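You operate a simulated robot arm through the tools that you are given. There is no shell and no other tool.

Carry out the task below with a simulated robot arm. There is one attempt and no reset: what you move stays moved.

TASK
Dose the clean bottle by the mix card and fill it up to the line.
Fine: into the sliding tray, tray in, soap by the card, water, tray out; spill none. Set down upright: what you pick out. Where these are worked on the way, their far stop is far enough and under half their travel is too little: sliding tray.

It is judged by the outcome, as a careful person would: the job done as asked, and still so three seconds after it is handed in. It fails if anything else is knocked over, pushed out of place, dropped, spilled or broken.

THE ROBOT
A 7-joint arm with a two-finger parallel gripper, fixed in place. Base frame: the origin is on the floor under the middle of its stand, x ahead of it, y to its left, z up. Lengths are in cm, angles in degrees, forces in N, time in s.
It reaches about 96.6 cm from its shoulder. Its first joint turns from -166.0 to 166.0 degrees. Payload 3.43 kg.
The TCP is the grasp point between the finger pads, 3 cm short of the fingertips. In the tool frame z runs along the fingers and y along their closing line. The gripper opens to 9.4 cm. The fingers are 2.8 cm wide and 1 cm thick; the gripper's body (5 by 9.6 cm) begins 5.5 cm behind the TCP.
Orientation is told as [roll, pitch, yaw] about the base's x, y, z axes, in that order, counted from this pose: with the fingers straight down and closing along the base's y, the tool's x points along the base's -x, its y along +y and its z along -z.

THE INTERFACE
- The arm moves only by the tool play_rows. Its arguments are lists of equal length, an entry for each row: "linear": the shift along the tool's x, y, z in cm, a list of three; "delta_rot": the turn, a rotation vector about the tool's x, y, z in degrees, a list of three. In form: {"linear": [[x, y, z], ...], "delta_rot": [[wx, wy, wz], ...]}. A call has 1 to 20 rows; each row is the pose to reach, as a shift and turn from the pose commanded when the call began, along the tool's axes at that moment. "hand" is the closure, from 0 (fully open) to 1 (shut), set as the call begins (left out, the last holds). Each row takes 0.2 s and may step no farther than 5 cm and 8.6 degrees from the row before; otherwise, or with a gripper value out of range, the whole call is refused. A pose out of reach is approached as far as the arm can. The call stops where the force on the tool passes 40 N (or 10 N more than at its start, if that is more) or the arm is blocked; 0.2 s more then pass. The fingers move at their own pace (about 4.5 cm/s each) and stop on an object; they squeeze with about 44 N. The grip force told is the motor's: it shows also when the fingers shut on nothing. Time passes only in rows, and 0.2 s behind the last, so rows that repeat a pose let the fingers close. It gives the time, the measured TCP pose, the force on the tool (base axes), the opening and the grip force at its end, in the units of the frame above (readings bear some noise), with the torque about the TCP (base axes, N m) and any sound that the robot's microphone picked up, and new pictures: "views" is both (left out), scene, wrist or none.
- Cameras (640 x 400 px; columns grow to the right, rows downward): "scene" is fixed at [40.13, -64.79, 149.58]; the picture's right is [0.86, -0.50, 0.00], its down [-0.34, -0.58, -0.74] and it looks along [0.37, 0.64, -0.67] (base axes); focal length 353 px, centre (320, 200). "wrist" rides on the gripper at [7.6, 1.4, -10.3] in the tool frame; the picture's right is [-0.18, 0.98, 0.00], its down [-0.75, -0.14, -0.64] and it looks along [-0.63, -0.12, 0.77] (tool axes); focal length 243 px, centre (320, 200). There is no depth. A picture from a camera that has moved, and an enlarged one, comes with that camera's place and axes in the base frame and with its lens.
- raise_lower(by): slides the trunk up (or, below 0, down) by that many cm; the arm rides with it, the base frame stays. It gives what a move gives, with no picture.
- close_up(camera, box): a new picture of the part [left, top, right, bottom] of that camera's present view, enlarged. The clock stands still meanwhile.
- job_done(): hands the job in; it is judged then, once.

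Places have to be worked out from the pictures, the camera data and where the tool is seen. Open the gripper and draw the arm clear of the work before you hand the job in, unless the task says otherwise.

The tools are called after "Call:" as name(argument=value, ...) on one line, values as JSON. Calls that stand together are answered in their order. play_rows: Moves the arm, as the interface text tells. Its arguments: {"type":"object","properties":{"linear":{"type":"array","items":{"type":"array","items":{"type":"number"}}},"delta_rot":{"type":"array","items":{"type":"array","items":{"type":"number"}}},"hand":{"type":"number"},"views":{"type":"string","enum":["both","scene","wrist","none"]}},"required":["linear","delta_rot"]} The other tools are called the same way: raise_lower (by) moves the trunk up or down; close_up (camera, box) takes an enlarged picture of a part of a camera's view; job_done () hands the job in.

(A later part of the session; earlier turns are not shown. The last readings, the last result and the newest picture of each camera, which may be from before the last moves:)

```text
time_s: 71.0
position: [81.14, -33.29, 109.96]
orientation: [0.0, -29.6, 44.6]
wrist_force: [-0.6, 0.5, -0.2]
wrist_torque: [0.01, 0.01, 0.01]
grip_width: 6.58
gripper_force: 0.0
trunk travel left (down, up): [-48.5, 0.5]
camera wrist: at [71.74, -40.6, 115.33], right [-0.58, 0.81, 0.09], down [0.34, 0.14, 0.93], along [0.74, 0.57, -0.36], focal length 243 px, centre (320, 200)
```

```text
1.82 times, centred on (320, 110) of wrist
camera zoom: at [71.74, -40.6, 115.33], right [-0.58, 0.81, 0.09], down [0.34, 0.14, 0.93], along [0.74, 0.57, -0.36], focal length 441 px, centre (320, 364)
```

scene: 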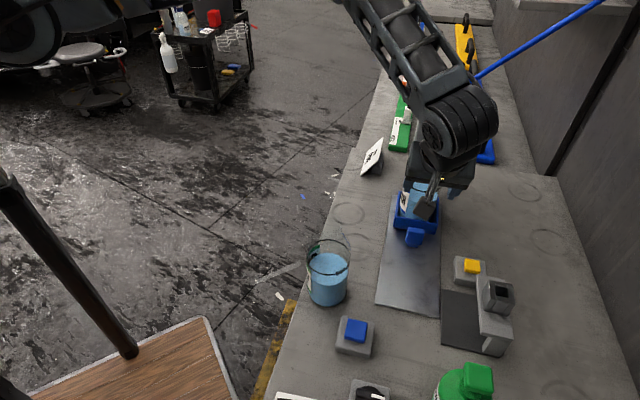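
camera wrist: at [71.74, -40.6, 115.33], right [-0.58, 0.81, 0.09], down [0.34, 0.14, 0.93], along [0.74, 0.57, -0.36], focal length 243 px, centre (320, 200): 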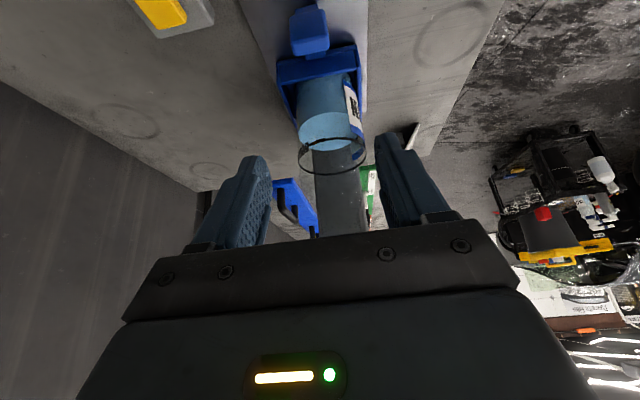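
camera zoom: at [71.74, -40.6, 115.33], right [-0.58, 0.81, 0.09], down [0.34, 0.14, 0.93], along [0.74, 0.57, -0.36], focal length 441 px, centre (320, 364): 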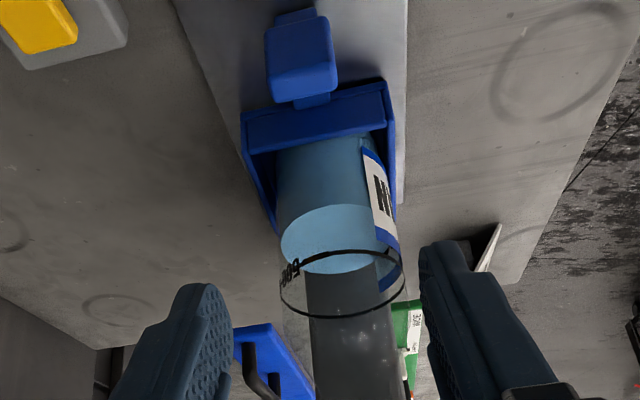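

The bottle now stands under the spout. I raise the hand, then travel to above the green soap pump (head at about x68.2, y−58.9, z≈100) turning the fingers vertical and closed.

Call:
play_rows(linear=[[-1.0, 0, -1.74], [-2.5, 0, -4.35], [-4.2, 0, -7.3], [-5.93, 0, -10.43]], delta_rot=[[0, 0, 0], [0, 0, 0], [0, 0, 0], [0, 0, 0]], hand=1, views="none")

Call:
play_rows(linear=[[3.0, -1.1, -1.3], [6.1, -2.2, -2.6], [9.1, -3.4, -4.0], [12.1, -4.5, -5.2], [15.2, -5.6, -6.5], [18.2, -6.7, -7.8], [21.2, -7.8, -9.1], [24.2, -9.0, -10.4], [24.2, -9.0, -10.4]], delta_rot=[[0, 3.7, 0], [0, 7.4, 0], [0, 11.1, 0], [0, 14.8, 0], [0, 18.5, 0], [0, 22.2, 0], [0, 25.9, 0], [0, 29.6, 0], [0, 29.6, 0]], views="both")

Call:
close_up(camera="wrist", box=[0, 0, 640, 2])

```text
time_s: 72.0
position: [81.11, -33.38, 122.01]
orientation: [0.0, -29.4, 44.6]
wrist_force: [0.3, -0.4, -0.7]
wrist_torque: [0.03, 0.04, 0.0]
grip_width: 0.02
gripper_force: 19.4
trunk travel left (down, up): [-48.5, 0.5]
```

```text
time_s: 74.0
position: [68.56, -58.33, 118.85]
orientation: [0.0, 0.1, 44.6]
wrist_force: [-0.6, 0.1, 0.5]
wrist_torque: [0.05, 0.01, 0.02]
grip_width: 0.02
gripper_force: 33.5
trunk travel left (down, up): [-48.5, 0.5]
camera wrist: at [62.23, -62.77, 129.32], right [-0.56, 0.83, 0.0], down [0.64, 0.43, 0.64], along [0.53, 0.36, -0.77], focal length 243 px, centre (320, 200)
```

scene: 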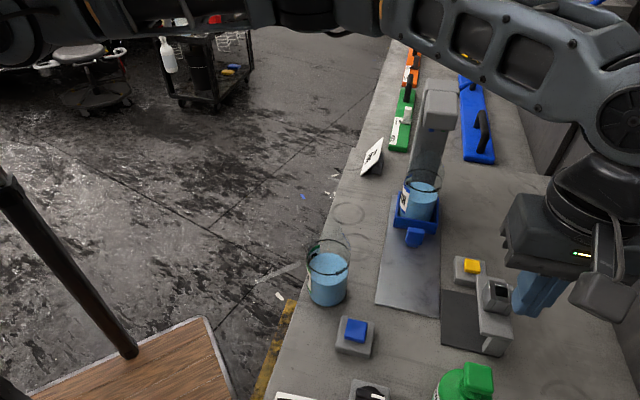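
wrist: 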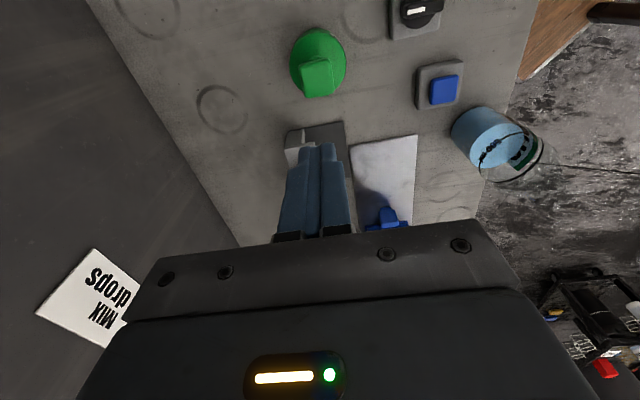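

```text
1.00 times, centred on (320, 1) of wrist (not enlarged: the box is as wide or as high as the picture)
camera zoom: at [62.23, -62.77, 129.32], right [-0.56, 0.83, 0.0], down [0.64, 0.43, 0.64], along [0.53, 0.36, -0.77], focal length 243 px, centre (320, 399)
```

zoom: 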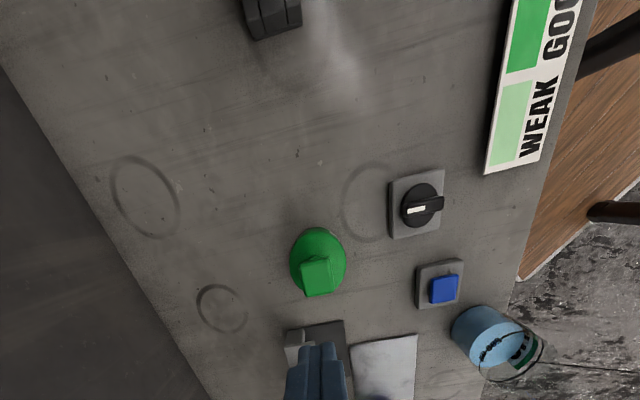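

Vertical over the pump area works. I zoom on the pump head to locate it precisely.

Call:
close_up(camera="wrist", box=[260, 10, 380, 110])

Call:
close_up(camera="scene", box=[425, 355, 505, 400])

Call:
close_up(camera="scene", box=[380, 120, 460, 250])

```text
4.00 times, centred on (320, 60) of wrist
camera zoom: at [62.23, -62.77, 129.32], right [-0.56, 0.83, 0.0], down [0.64, 0.43, 0.64], along [0.53, 0.36, -0.77], focal length 970 px, centre (320, 760)
```

zoom: 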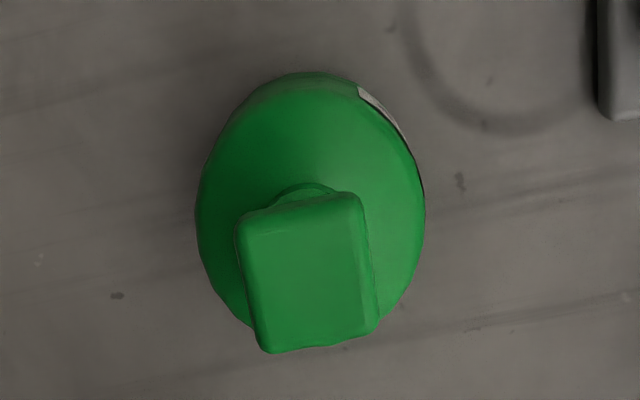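

```text
8.00 times, centred on (465, 378) of scene
camera zoom: at [40.13, -64.79, 149.58], right [0.86, -0.5, 0.0], down [-0.34, -0.58, -0.74], along [0.37, 0.64, -0.67], focal length 2822 px, centre (-840, -1220)
```

zoom: 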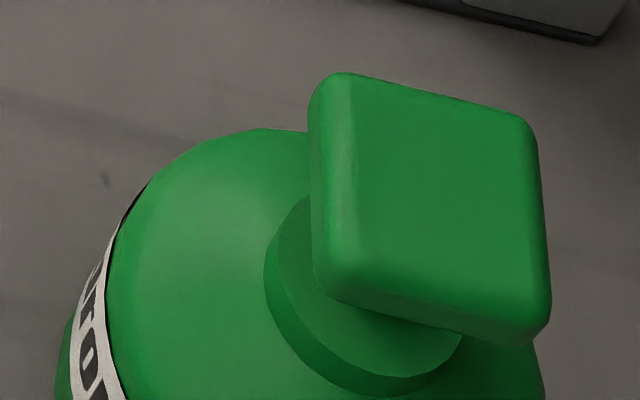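

```text
3.08 times, centred on (420, 185) of scene
camera zoom: at [40.13, -64.79, 149.58], right [0.86, -0.5, 0.0], down [-0.34, -0.58, -0.74], along [0.37, 0.64, -0.67], focal length 1085 px, centre (12, 246)
```

zoom: 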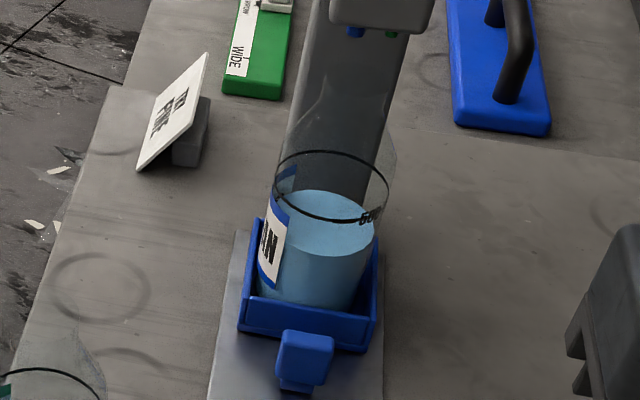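

The pump head's centre is about (68.4, −58.95) with its top near z≈99. I descend so the closed fingertips hover about 1.5 cm above it.

Call:
play_rows(linear=[[0.28, -0.15, 4.0], [0.56, -0.29, 8.0], [0.56, -0.29, 11.5], [0.56, -0.29, 14.0], [0.56, -0.29, 14.7], [0.56, -0.29, 14.7]], delta_rot=[[0, 0, 0], [0, 0, 0], [0, 0, 0], [0, 0, 0], [0, 0, 0], [0, 0, 0]], views="both")

Call:
close_up(camera="wrist", box=[240, 60, 400, 220])

Call:
close_up(camera="scene", box=[400, 300, 560, 400])

```text
time_s: 75.4
position: [68.68, -58.74, 104.26]
orientation: [0.0, 0.0, 44.7]
wrist_force: [-0.4, 0.2, -0.2]
wrist_torque: [-0.01, 0.01, -0.03]
grip_width: 0.0
gripper_force: 32.5
trunk travel left (down, up): [-48.5, 0.5]
camera wrist: at [62.17, -63.23, 114.66], right [-0.56, 0.83, 0.0], down [0.64, 0.43, 0.64], along [0.53, 0.36, -0.77], focal length 243 px, centre (320, 200)
```

scene: 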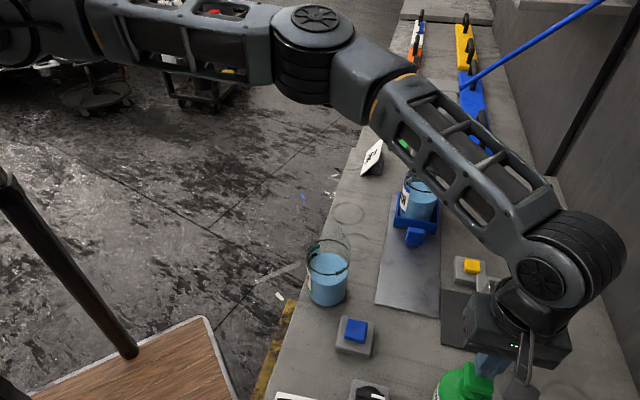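
wrist: 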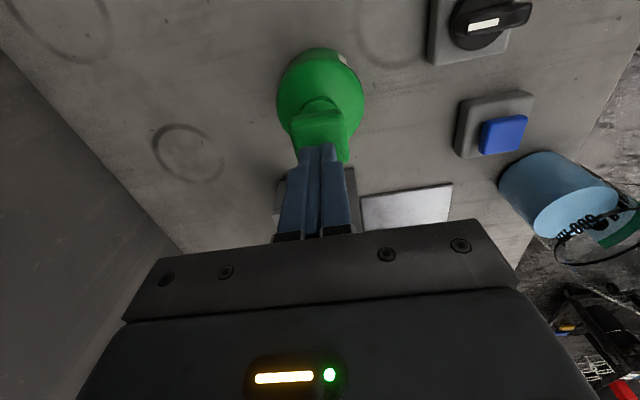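

```text
2.50 times, centred on (320, 140) of wrist
camera zoom: at [62.17, -63.23, 114.66], right [-0.56, 0.83, 0.0], down [0.64, 0.43, 0.64], along [0.53, 0.36, -0.77], focal length 606 px, centre (320, 350)
```

zoom: 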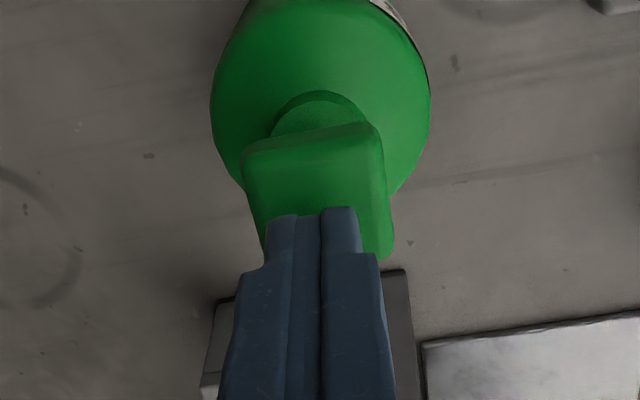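

```text
4.00 times, centred on (480, 350) of scene
camera zoom: at [40.13, -64.79, 149.58], right [0.86, -0.5, 0.0], down [-0.34, -0.58, -0.74], along [0.37, 0.64, -0.67], focal length 1411 px, centre (-320, -400)
```

zoom: 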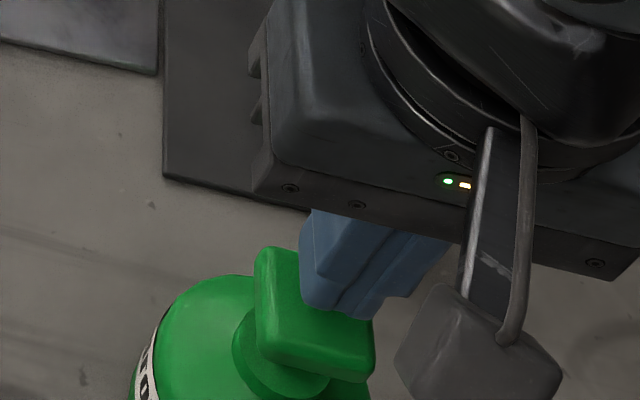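

The fingertips are over the head, slightly to the far side; I shift 0.4 cm back and press down gently in small steps for the first 5 drops, listening for a sound.

Call:
play_rows(linear=[[0.4, 0, 0.5], [0.4, 0, 1.2], [0.4, 0, 1.6], [0.4, 0, 2.0], [0.4, 0, 2.3], [0.4, 0, 2.6]], delta_rot=[[0, 0, 0], [0, 0, 0], [0, 0, 0], [0, 0, 0], [0, 0, 0], [0, 0, 0]], views="both")

Call:
close_up(camera="wrist", box=[240, 60, 400, 220])

Call:
close_up(camera="scene", box=[380, 120, 460, 250])

```text
time_s: 76.8
position: [68.39, -59.1, 102.01]
orientation: [-0.1, 0.0, 44.7]
wrist_force: [-2.3, 10.0, 29.2]
wrist_torque: [0.3, 0.08, 0.07]
grip_width: 0.0
gripper_force: 33.0
trunk travel left (down, up): [-48.5, 0.5]
camera wrist: at [61.88, -63.55, 112.43], right [-0.56, 0.83, 0.0], down [0.63, 0.43, 0.64], along [0.53, 0.36, -0.77], focal length 243 px, centre (320, 200)
```

scene: 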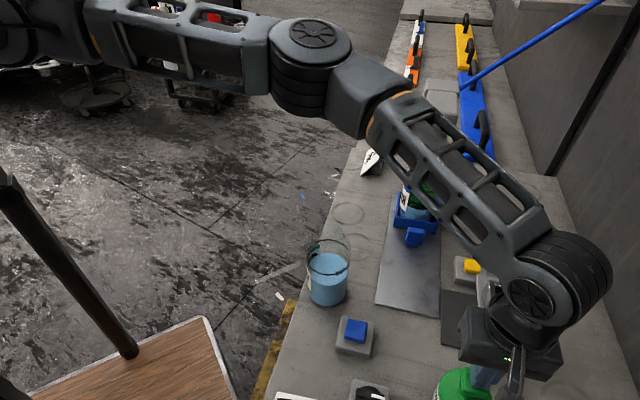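
wrist: 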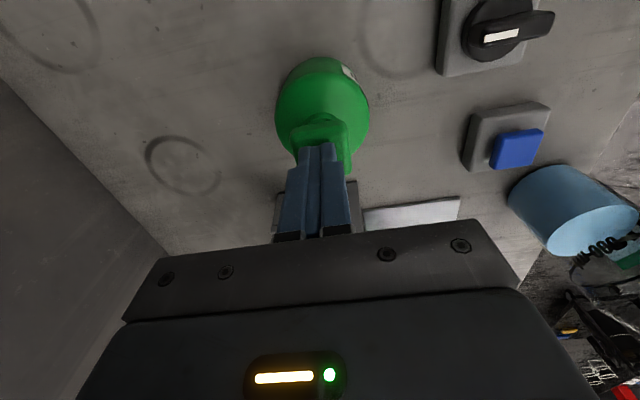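

```text
2.50 times, centred on (320, 140) of wrist
camera zoom: at [61.88, -63.55, 112.43], right [-0.56, 0.83, 0.0], down [0.63, 0.43, 0.64], along [0.53, 0.36, -0.77], focal length 606 px, centre (320, 350)
```

zoom: 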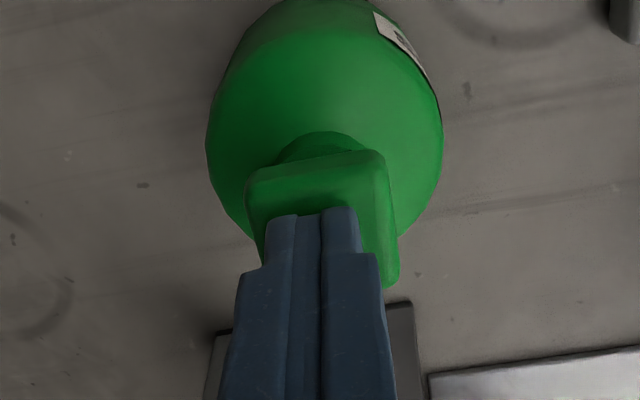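

```text
3.08 times, centred on (420, 185) of scene
camera zoom: at [40.13, -64.79, 149.58], right [0.86, -0.5, 0.0], down [-0.34, -0.58, -0.74], along [0.37, 0.64, -0.67], focal length 1085 px, centre (12, 246)
```

zoom: 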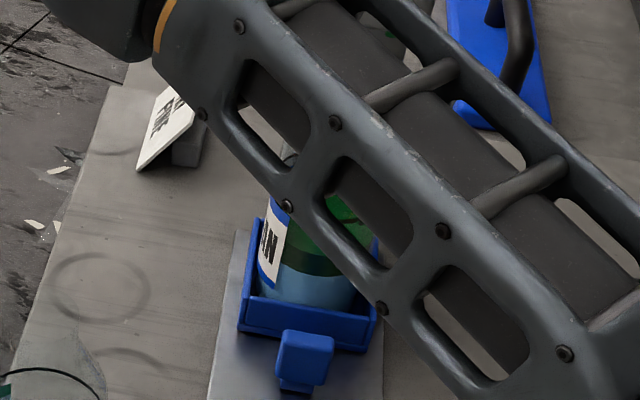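

A green layer has appeared in the CLEAN bottle — the first dose went in. I lift off to let the pump rise and look at the result.

Call:
play_rows(linear=[[0, 0, -0.5], [0, 0, -1.2], [0, 0, -2.0], [0, 0, -2.0], [0, 0, -2.0]], delta_rot=[[0, 0, 0], [0, 0, 0], [0, 0, 0], [0, 0, 0], [0, 0, 0]], views="both")

Call:
close_up(camera="scene", box=[380, 120, 460, 250])

Call:
close_up(camera="wrist", box=[240, 60, 400, 220])

```text
time_s: 78.0
position: [68.36, -59.04, 103.49]
orientation: [0.1, 0.0, 44.6]
wrist_force: [-0.2, 0.5, 0.5]
wrist_torque: [-0.02, -0.02, -0.01]
grip_width: 0.0
gripper_force: 33.0
trunk travel left (down, up): [-48.5, 0.5]
camera wrist: at [61.86, -63.61, 114.02], right [-0.56, 0.83, 0.0], down [0.64, 0.43, 0.64], along [0.53, 0.36, -0.77], focal length 243 px, centre (320, 200)
```

scene: 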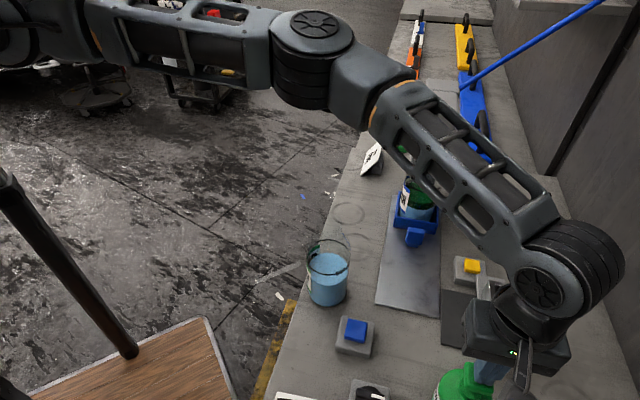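
wrist: 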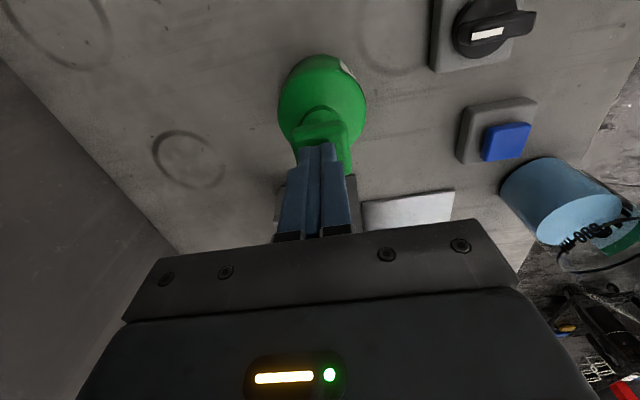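

```text
3.08 times, centred on (420, 185) of scene
camera zoom: at [40.13, -64.79, 149.58], right [0.86, -0.5, 0.0], down [-0.34, -0.58, -0.74], along [0.37, 0.64, -0.67], focal length 1085 px, centre (12, 246)
```

zoom: 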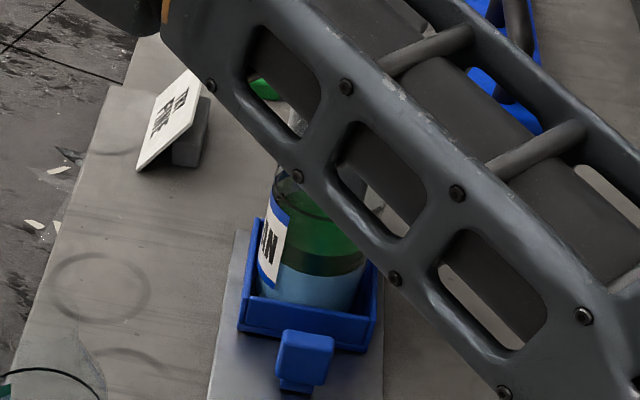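

```text
2.50 times, centred on (320, 140) of wrist
camera zoom: at [61.86, -63.61, 114.02], right [-0.56, 0.83, 0.0], down [0.64, 0.43, 0.64], along [0.53, 0.36, -0.77], focal length 606 px, centre (320, 350)
```

zoom: 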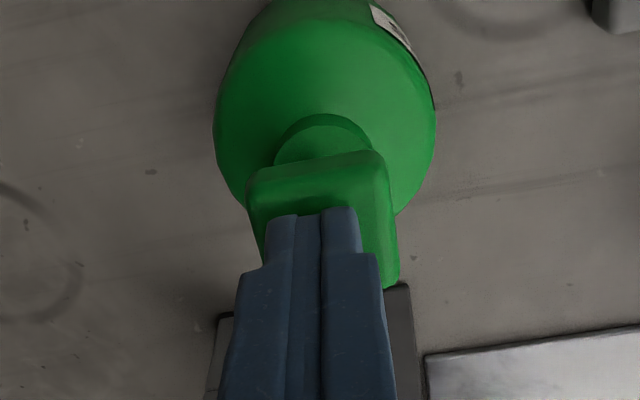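

I rise to the earlier height so the forearm no longer hides the bottle, to check the dose level clearly.

Call:
play_rows(linear=[[0, 0, -4], [0, 0, -8], [0, 0, -12], [0, 0, -15.3], [0, 0, -15.3]], delta_rot=[[0, 0, 0], [0, 0, 0], [0, 0, 0], [0, 0, 0], [0, 0, 0]], views="scene")

Call:
close_up(camera="scene", box=[380, 120, 460, 250])

Call:
close_up(camera="scene", box=[390, 160, 450, 230])

```text
time_s: 79.2
position: [68.39, -59.03, 118.98]
orientation: [0.1, 0.0, 44.7]
wrist_force: [-0.2, 0.1, -0.6]
wrist_torque: [0.01, 0.0, 0.01]
grip_width: 0.0
gripper_force: 33.0
trunk travel left (down, up): [-48.5, 0.5]
```

scene: 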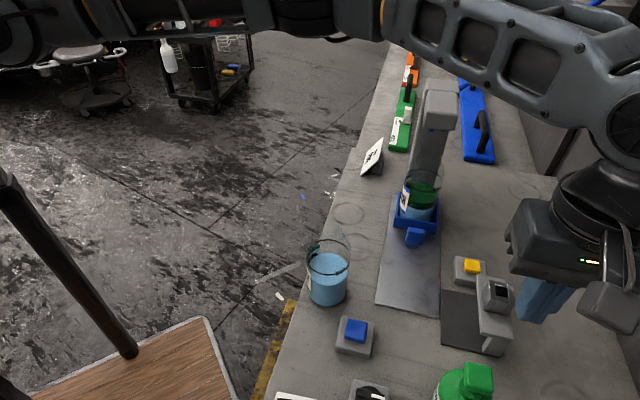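

```text
3.08 times, centred on (420, 185) of scene
camera zoom: at [40.13, -64.79, 149.58], right [0.86, -0.5, 0.0], down [-0.34, -0.58, -0.74], along [0.37, 0.64, -0.67], focal length 1085 px, centre (12, 246)
```

zoom: 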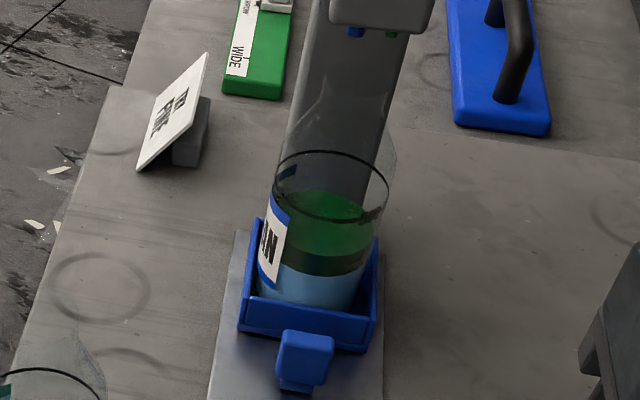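

```text
5.71 times, centred on (420, 195) of scene
camera zoom: at [40.13, -64.79, 149.58], right [0.86, -0.5, 0.0], down [-0.34, -0.58, -0.74], along [0.37, 0.64, -0.67], focal length 2016 px, centre (-251, 229)
```

zoom: 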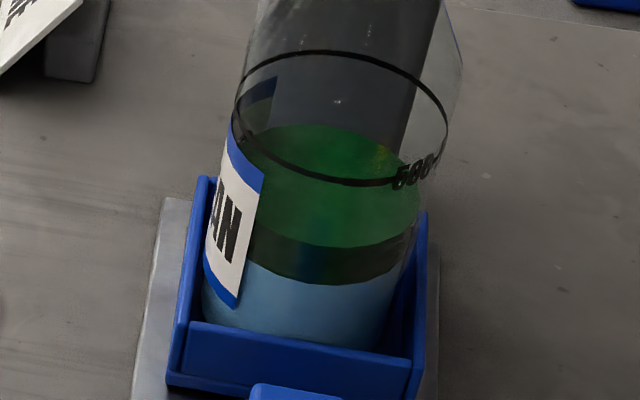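

The surface now carries a green soap band with no level change: one dose. I return above the pump and make the second press in the same way.

Call:
play_rows(linear=[[0, 0, 4], [0, 0, 8], [0, 0, 12], [0, 0, 14.7], [0, 0, 15.2], [0, 0, 15.9], [0, 0, 16.3], [0, 0, 16.7], [0, 0, 17.0], [0, 0, 17.3]], delta_rot=[[0, 0, 0], [0, 0, 0], [0, 0, 0], [0, 0, 0], [0, 0, 0], [0, 0, 0], [0, 0, 0], [0, 0, 0], [0, 0, 0], [0, 0, 0]], views="none")

Call:
play_rows(linear=[[0, 0, -0.5], [0, 0, -1.2], [0, 0, -2.0], [0, 0, -6.0], [0, 0, -10.0], [0, 0, -14.0], [0, 0, -17.0], [0, 0, -17.0]], delta_rot=[[0, 0, 0], [0, 0, 0], [0, 0, 0], [0, 0, 0], [0, 0, 0], [0, 0, 0], [0, 0, 0], [0, 0, 0]], views="scene")

Call:
close_up(camera="scene", box=[390, 160, 450, 230])

```text
time_s: 81.4
position: [68.38, -59.11, 101.9]
orientation: [-0.4, 0.1, 44.7]
wrist_force: [3.0, -4.2, 31.8]
wrist_torque: [-0.09, -0.1, -0.08]
grip_width: 0.03
gripper_force: 33.4
trunk travel left (down, up): [-48.5, 0.5]
```

```text
time_s: 83.2
position: [68.27, -58.88, 118.57]
orientation: [0.0, 0.0, 44.6]
wrist_force: [-1.0, 0.1, -0.3]
wrist_torque: [-0.01, -0.01, 0.04]
grip_width: 0.0
gripper_force: 33.1
trunk travel left (down, up): [-48.5, 0.5]
```

scene: 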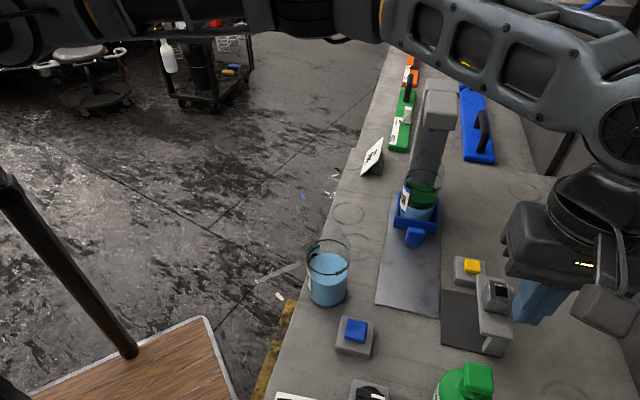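

```text
5.71 times, centred on (420, 195) of scene
camera zoom: at [40.13, -64.79, 149.58], right [0.86, -0.5, 0.0], down [-0.34, -0.58, -0.74], along [0.37, 0.64, -0.67], focal length 2016 px, centre (-251, 229)
```

zoom: 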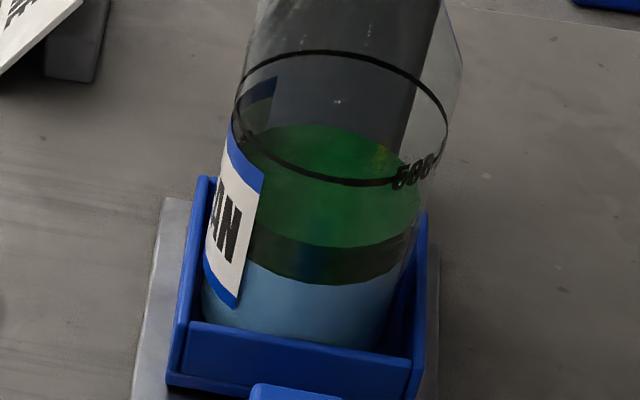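

The band looks unchanged after the second press, so I need to check whether the pump stroke really registered. I compare the pump head with its earlier look.

Call:
close_up(camera="scene", box=[425, 355, 505, 400])

Call:
close_up(camera="wrist", box=[260, 10, 380, 110])

Call:
close_up(camera="scene", box=[400, 165, 440, 215])

```text
8.00 times, centred on (465, 378) of scene
camera zoom: at [40.13, -64.79, 149.58], right [0.86, -0.5, 0.0], down [-0.34, -0.58, -0.74], along [0.37, 0.64, -0.67], focal length 2822 px, centre (-840, -1220)
```

zoom: 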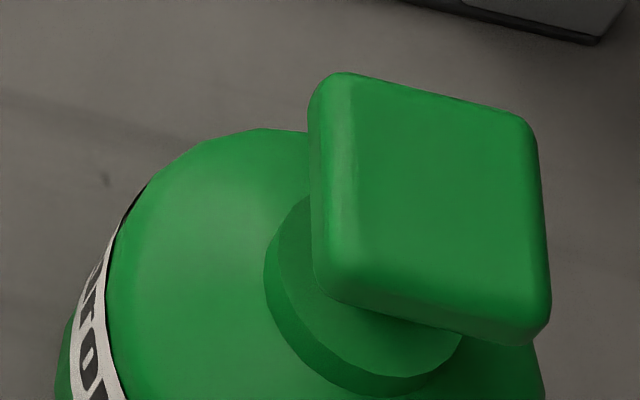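

```text
4.00 times, centred on (320, 60) of wrist
camera zoom: at [61.73, -63.36, 129.05], right [-0.56, 0.83, 0.0], down [0.64, 0.43, 0.64], along [0.53, 0.36, -0.77], focal length 970 px, centre (320, 760)
```

zoom: 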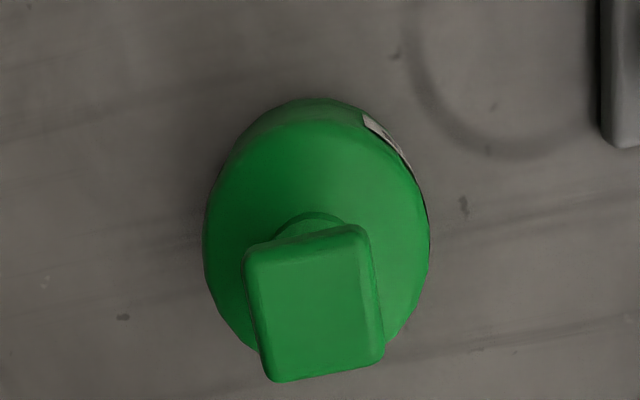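

```text
8.00 times, centred on (420, 190) of scene
camera zoom: at [40.13, -64.79, 149.58], right [0.86, -0.5, 0.0], down [-0.34, -0.58, -0.74], along [0.37, 0.64, -0.67], focal length 2822 px, centre (-480, 280)
```

zoom: 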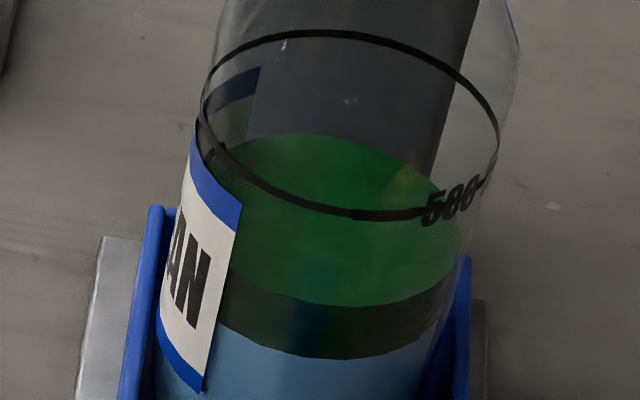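

The pump head springs back fully and the second stroke reached the same depth (z≈101.9, 32 N), so it should have dosed again; the band is likely just a marker. I make the third press (5+5+5 = 15 drops) the same way.

Call:
play_rows(linear=[[0.1, 0, 4], [0.1, 0, 8], [0.1, 0, 12], [0.1, 0, 14.3], [0.1, 0, 14.8], [0.1, 0, 15.5], [0.1, 0, 15.9], [0.1, 0, 16.3], [0.1, 0, 16.6], [0.1, 0, 16.9]], delta_rot=[[0, 0, 0], [0, 0, 0], [0, 0, 0], [0, 0, 0], [0, 0, 0], [0, 0, 0], [0, 0, 0], [0, 0, 0], [0, 0, 0], [0, 0, 0]], views="both")

Call:
close_up(camera="scene", box=[380, 120, 460, 250])

Call:
play_rows(linear=[[0, 0, -0.5], [0, 0, -1.2], [0, 0, -2.0], [0, 0, -6.0], [0, 0, -10.0], [0, 0, -14.0], [0, 0, -17.0], [0, 0, -17.0]], delta_rot=[[0, 0, 0], [0, 0, 0], [0, 0, 0], [0, 0, 0], [0, 0, 0], [0, 0, 0], [0, 0, 0], [0, 0, 0]], views="scene")

Call:
close_up(camera="scene", box=[390, 160, 450, 230])

```text
time_s: 85.4
position: [68.23, -59.21, 102.05]
orientation: [-0.1, 0.1, 44.6]
wrist_force: [-7.3, 6.8, 27.2]
wrist_torque: [0.18, 0.15, 0.09]
grip_width: 0.0
gripper_force: 32.9
trunk travel left (down, up): [-48.5, 0.5]
camera wrist: at [61.67, -63.65, 112.46], right [-0.56, 0.83, 0.0], down [0.64, 0.43, 0.64], along [0.53, 0.36, -0.77], focal length 243 px, centre (320, 200)
```

scene: 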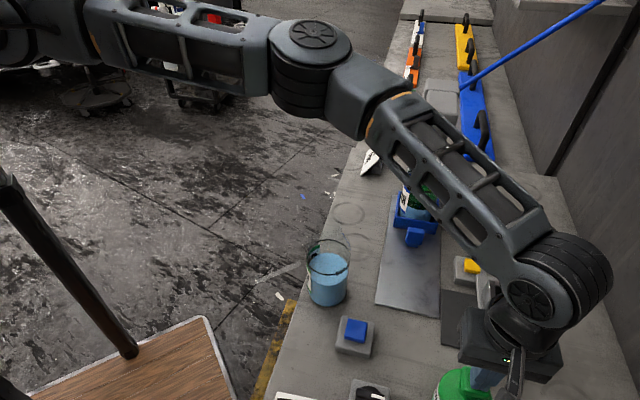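
wrist: 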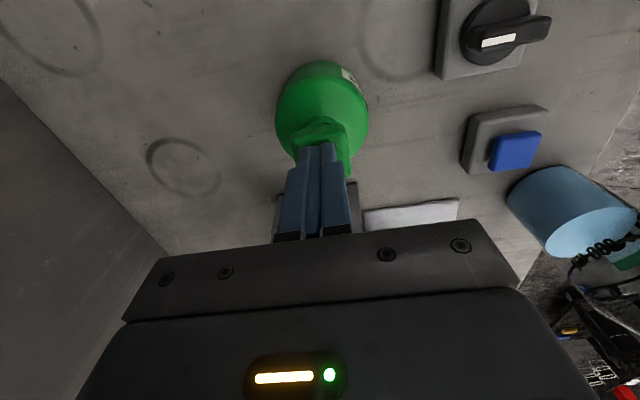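

```text
3.08 times, centred on (420, 185) of scene
camera zoom: at [40.13, -64.79, 149.58], right [0.86, -0.5, 0.0], down [-0.34, -0.58, -0.74], along [0.37, 0.64, -0.67], focal length 1085 px, centre (12, 246)
```

zoom: 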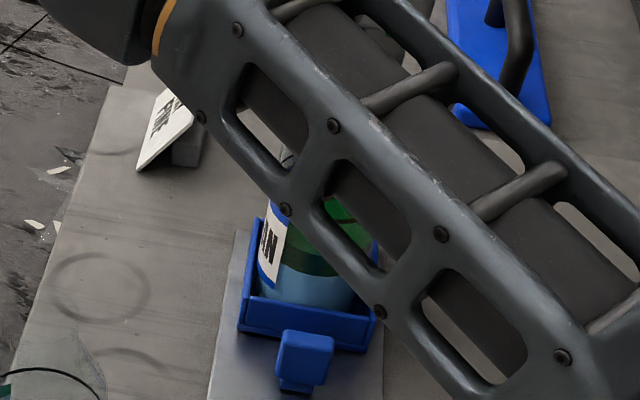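

```text
time_s: 87.2
position: [68.17, -59.29, 118.54]
orientation: [0.0, 0.0, 44.5]
wrist_force: [-0.3, 0.0, -0.6]
wrist_torque: [-0.02, -0.02, 0.01]
grip_width: 0.01
gripper_force: 32.9
trunk travel left (down, up): [-48.5, 0.5]
```

scene: 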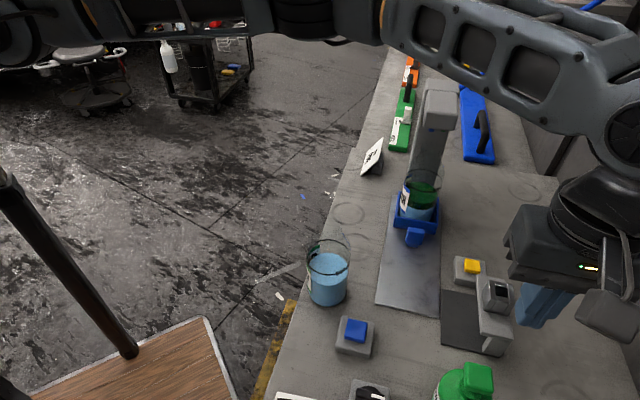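

```text
5.71 times, centred on (420, 195) of scene
camera zoom: at [40.13, -64.79, 149.58], right [0.86, -0.5, 0.0], down [-0.34, -0.58, -0.74], along [0.37, 0.64, -0.67], focal length 2016 px, centre (-251, 229)
```

zoom: 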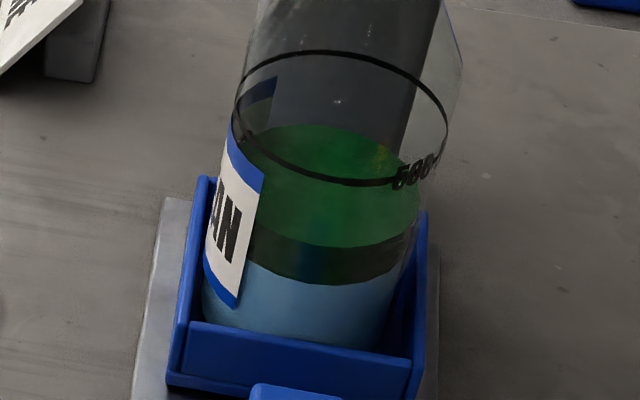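

Three full strokes = 15 drops. Next is water: the blue button lies at about (60.5, −41.8, 91.8). I tilt the hand 30° at height first so that the wrist leans away from the SLIP bottle, then move over.

Call:
play_rows(linear=[[0, 0, 0], [0, 0, 0], [0, 0, 0], [0, 0, 0], [0, 0, 0]], delta_rot=[[0, -7.5, 0], [0, -15, 0], [0, -22.5, 0], [0, -30, 0], [0, -30, 0]], views="none")

Call:
play_rows(linear=[[-1.0, 3.0, 0.6], [-2.0, 6.0, 1.15], [-3.0, 9.0, 1.7], [-4.0, 12.0, 2.3], [-5.0, 15.0, 2.9], [-5.77, 17.83, 3.33], [-5.77, 17.83, 3.33]], delta_rot=[[0, 0, 0], [0, 0, 0], [0, 0, 0], [0, 0, 0], [0, 0, 0], [0, 0, 0], [0, 0, 0]], views="both")

Call:
close_up(camera="wrist", box=[0, 0, 640, 2])

```text
time_s: 88.4
position: [68.24, -59.09, 118.8]
orientation: [0.0, -30.1, 44.5]
wrist_force: [-0.4, 0.4, -0.4]
wrist_torque: [0.0, 0.01, -0.03]
grip_width: 0.0
gripper_force: 32.5
trunk travel left (down, up): [-48.5, 0.5]
```

```text
time_s: 90.0
position: [60.41, -41.58, 118.7]
orientation: [0.0, -30.0, 44.7]
wrist_force: [1.1, 1.3, -0.2]
wrist_torque: [-0.01, 0.05, 0.0]
grip_width: 0.0
gripper_force: 32.8
trunk travel left (down, up): [-48.5, 0.5]
camera wrist: at [50.93, -49.04, 123.99], right [-0.58, 0.81, 0.09], down [0.34, 0.13, 0.93], along [0.74, 0.57, -0.35], focal length 243 px, centre (320, 200)
```

scene: 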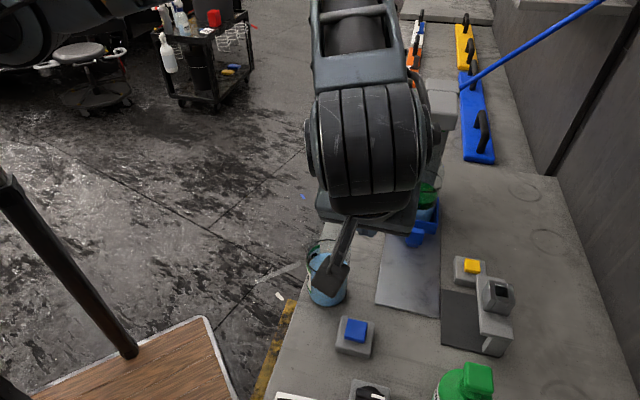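
wrist: 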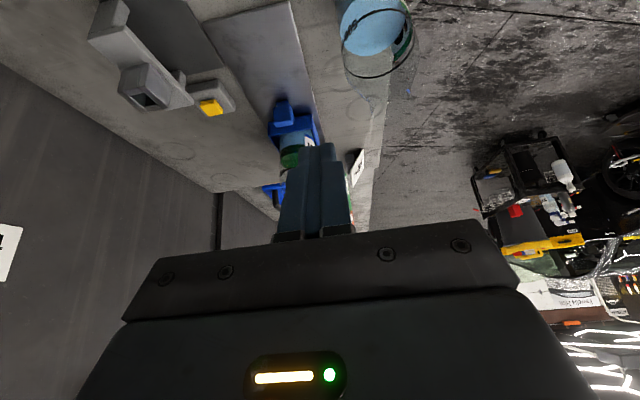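

```text
1.00 times, centred on (320, 1) of wrist (not enlarged: the box is as wide or as high as the picture)
camera zoom: at [50.93, -49.04, 123.99], right [-0.58, 0.81, 0.09], down [0.34, 0.13, 0.93], along [0.74, 0.57, -0.35], focal length 243 px, centre (320, 399)
```

zoom: 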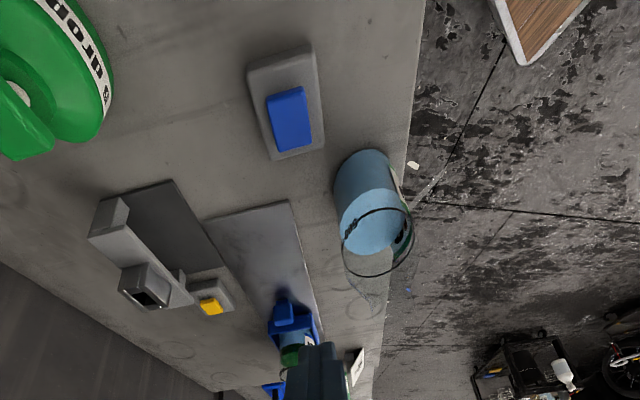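

The button centre is confirmed at (60.4, −41.9). I descend to 2.4 cm above it, with the hand leaning away from SLIP.

Call:
play_rows(linear=[[2.4, -0.04, 3.9], [4.8, -0.08, 7.8], [7.2, -0.12, 11.7], [9.5, -0.15, 15.5], [10.6, -0.18, 17.3], [11.05, -0.18, 18.1], [11.05, -0.18, 18.1]], delta_rot=[[0, 0, 0], [0, 0, 0], [0, 0, 0], [0, 0, 0], [0, 0, 0], [0, 0, 0], [0, 0, 0]], views="both")

Call:
close_up(camera="wrist", box=[200, 40, 440, 190])

Call:
close_up(camera="scene", box=[390, 160, 450, 230])

Call:
close_up(camera="scene", box=[290, 220, 410, 370])

```text
time_s: 91.6
position: [60.28, -42.48, 97.64]
orientation: [0.0, -30.0, 44.6]
wrist_force: [0.4, 0.8, -0.1]
wrist_torque: [0.0, 0.0, 0.0]
grip_width: 0.0
gripper_force: 33.3
trunk travel left (down, up): [-48.5, 0.5]
camera wrist: at [50.86, -49.76, 102.9], right [-0.58, 0.81, 0.09], down [0.34, 0.13, 0.93], along [0.74, 0.57, -0.35], focal length 243 px, centre (320, 200)
```

scene: 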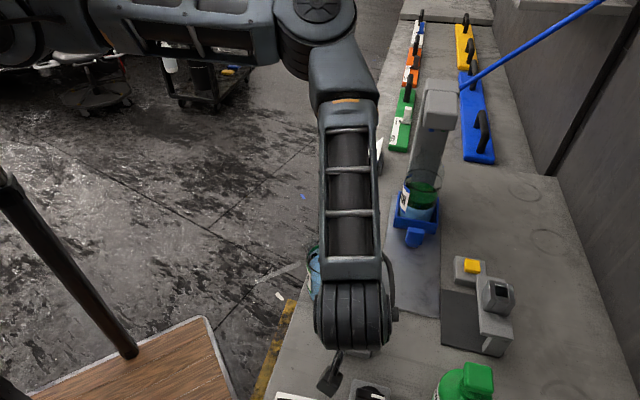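
wrist: 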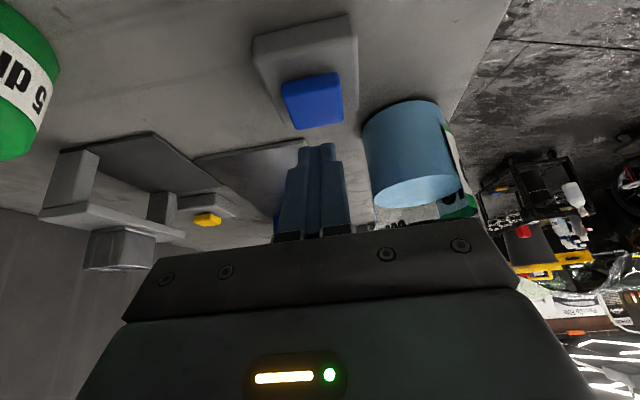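

```text
2.67 times, centred on (320, 115) of wrist
camera zoom: at [50.86, -49.76, 102.9], right [-0.58, 0.81, 0.09], down [0.34, 0.13, 0.93], along [0.74, 0.57, -0.35], focal length 647 px, centre (320, 427)
```

zoom: 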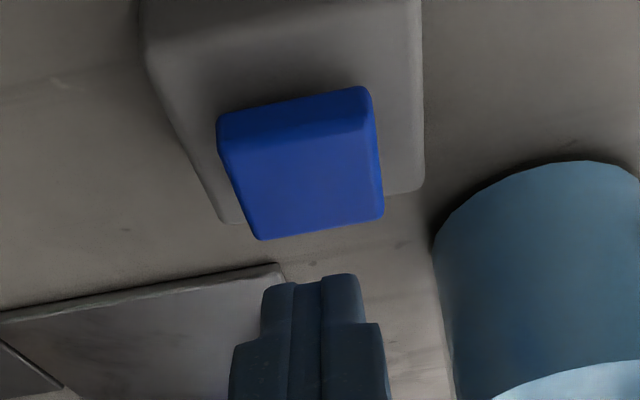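

```text
5.71 times, centred on (420, 195) of scene
camera zoom: at [40.13, -64.79, 149.58], right [0.86, -0.5, 0.0], down [-0.34, -0.58, -0.74], along [0.37, 0.64, -0.67], focal length 2016 px, centre (-251, 229)
```

zoom: 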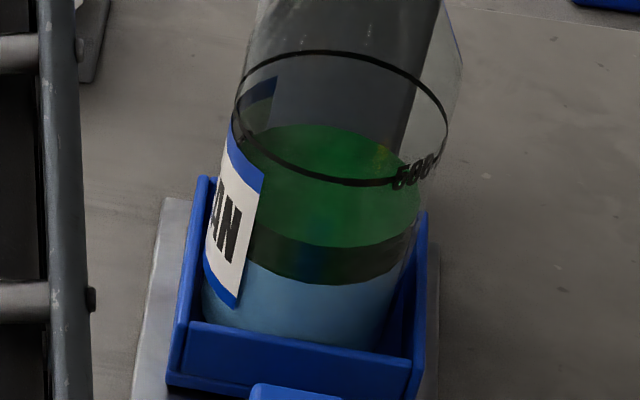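

```text
2.67 times, centred on (350, 295) of scene
camera zoom: at [40.13, -64.79, 149.58], right [0.86, -0.5, 0.0], down [-0.34, -0.58, -0.74], along [0.37, 0.64, -0.67], focal length 941 px, centre (240, -53)
```

zoom: 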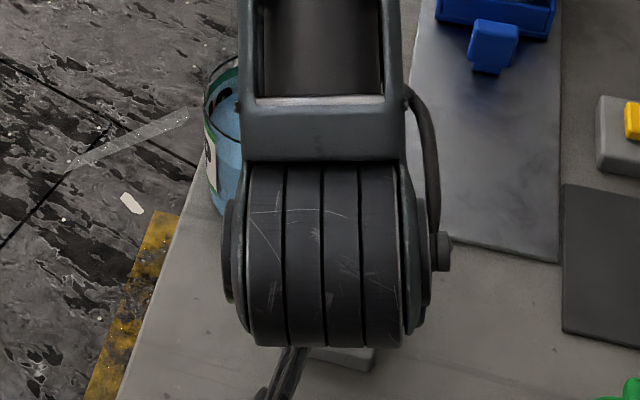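

The CLEAN bottle stays in clear view of the scene camera. I make one brief test press of the blue button and release immediately, to see what it does.

Call:
play_rows(linear=[[0.43, 0.3, 1.14], [0.93, 0.3, 2.0], [1.18, 0.3, 2.44], [1.38, 0.3, 2.78], [1.48, 0.3, 2.96], [0.93, 0.3, 2.0], [0.33, 0.3, 0.97]], delta_rot=[[0, 0, 0], [0, 0, 0], [0, 0, 0], [0, 0, 0], [0, 0, 0], [0, 0, 0], [0, 0, 0]], views="scene")

Call:
close_up(camera="scene", box=[390, 160, 450, 230])

Call:
close_up(camera="scene", box=[390, 110, 470, 240])

```text
time_s: 93.2
position: [60.18, -41.97, 96.45]
orientation: [0.0, -30.0, 44.6]
wrist_force: [-0.3, 0.2, -0.7]
wrist_torque: [0.01, 0.0, 0.01]
grip_width: 0.01
gripper_force: 33.1
trunk travel left (down, up): [-48.5, 0.5]
heard: click
```

scene: 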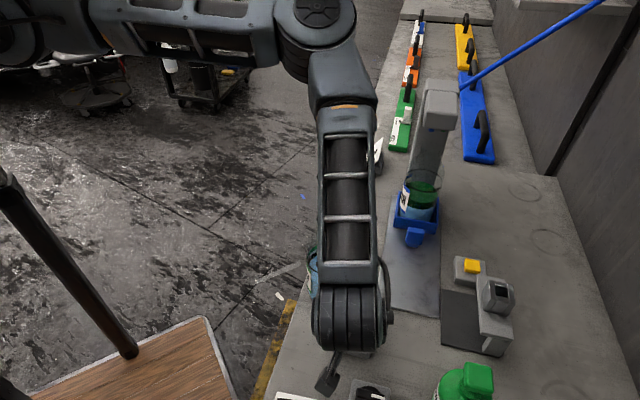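

```text
5.71 times, centred on (420, 195) of scene
camera zoom: at [40.13, -64.79, 149.58], right [0.86, -0.5, 0.0], down [-0.34, -0.58, -0.74], along [0.37, 0.64, -0.67], focal length 2016 px, centre (-251, 229)
```

zoom: 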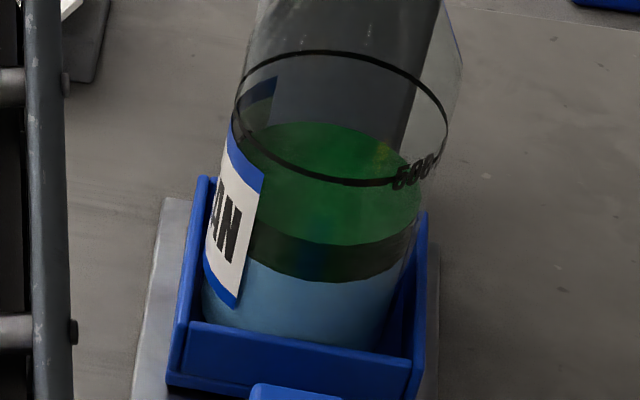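

```text
3.08 times, centred on (430, 175) of scene
camera zoom: at [40.13, -64.79, 149.58], right [0.86, -0.5, 0.0], down [-0.34, -0.58, -0.74], along [0.37, 0.64, -0.67], focal length 1085 px, centre (-18, 277)
```

zoom: 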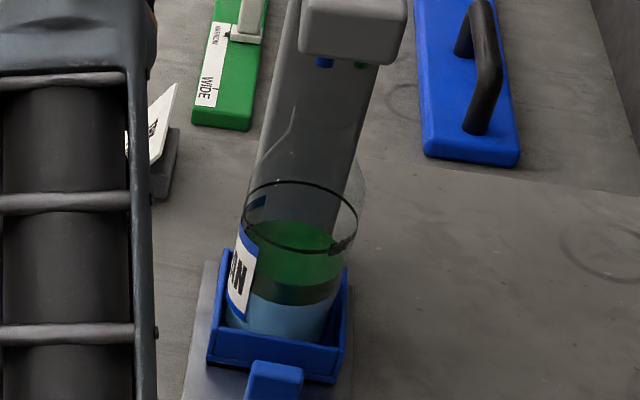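

A click was heard and the level rose very slightly. I wait two rows without touching anything to see whether water is still running.

Call:
play_rows(linear=[[0, 0, 0], [0, 0, 0]], delta_rot=[[0, 0, 0], [0, 0, 0]], views="none")

Call:
close_up(camera="scene", box=[390, 160, 450, 230])

Call:
close_up(camera="scene", box=[425, 110, 455, 150])

```text
time_s: 93.8
position: [60.19, -41.89, 96.45]
orientation: [0.0, -29.9, 44.6]
wrist_force: [-0.7, 0.6, 0.3]
wrist_torque: [-0.03, 0.02, -0.03]
grip_width: 0.0
gripper_force: 32.9
trunk travel left (down, up): [-48.5, 0.5]
```

```text
5.71 times, centred on (420, 195) of scene
camera zoom: at [40.13, -64.79, 149.58], right [0.86, -0.5, 0.0], down [-0.34, -0.58, -0.74], along [0.37, 0.64, -0.67], focal length 2016 px, centre (-251, 229)
```

zoom: 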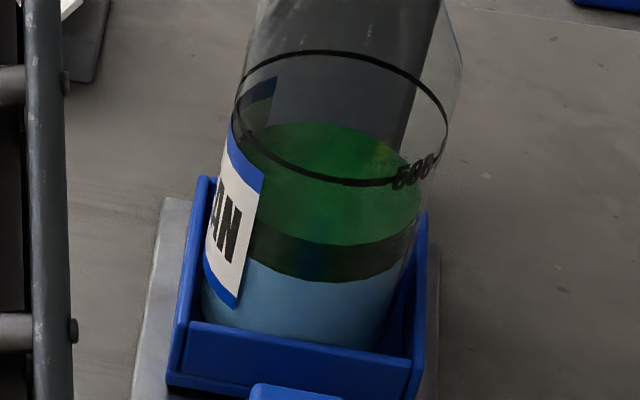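

```text
10.00 times, centred on (440, 130) of scene
camera zoom: at [40.13, -64.79, 149.58], right [0.86, -0.5, 0.0], down [-0.34, -0.58, -0.74], along [0.37, 0.64, -0.67], focal length 3527 px, centre (-880, 900)
```

zoom: 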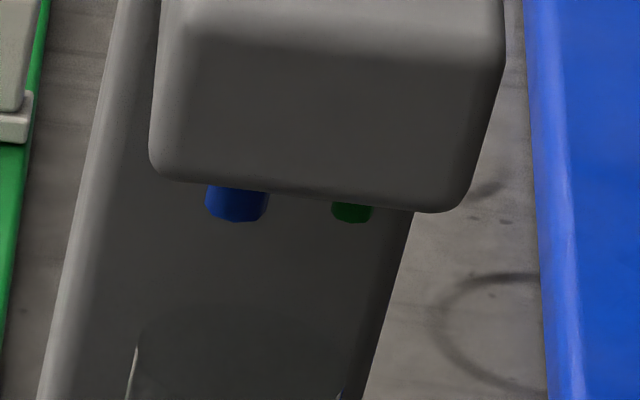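

Water only runs while the button is held (about 0.2 cm for that short press; roughly 3.5 cm still to go). I press and hold about 2 s, then release and measure.

Call:
play_rows(linear=[[0.5, 0, 0.87], [0.8, 0, 1.39], [1.0, 0, 1.73], [1.05, 0, 1.82], [1.05, 0, 1.82], [1.05, 0, 1.82], [1.05, 0, 1.82], [1.05, 0, 1.82], [1.05, 0, 1.82], [1.05, 0, 1.82], [1.05, 0, 1.82], [1.05, 0, 1.82], [0.6, 0, 1.04], [0, 0, 0]], delta_rot=[[0, 0, 0], [0, 0, 0], [0, 0, 0], [0, 0, 0], [0, 0, 0], [0, 0, 0], [0, 0, 0], [0, 0, 0], [0, 0, 0], [0, 0, 0], [0, 0, 0], [0, 0, 0], [0, 0, 0], [0, 0, 0]], views="none")

Call:
close_up(camera="scene", box=[390, 160, 450, 230])

```text
time_s: 96.8
position: [60.16, -41.94, 96.54]
orientation: [0.0, -30.0, 44.7]
wrist_force: [-1.1, 0.0, 0.6]
wrist_torque: [0.03, -0.04, 0.0]
grip_width: 0.01
gripper_force: 32.6
trunk travel left (down, up): [-48.5, 0.5]
heard: click
```

```text
5.71 times, centred on (420, 195) of scene
camera zoom: at [40.13, -64.79, 149.58], right [0.86, -0.5, 0.0], down [-0.34, -0.58, -0.74], along [0.37, 0.64, -0.67], focal length 2016 px, centre (-251, 229)
```

zoom: 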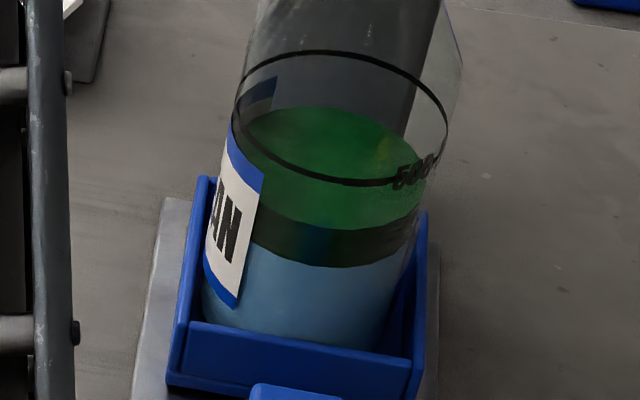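

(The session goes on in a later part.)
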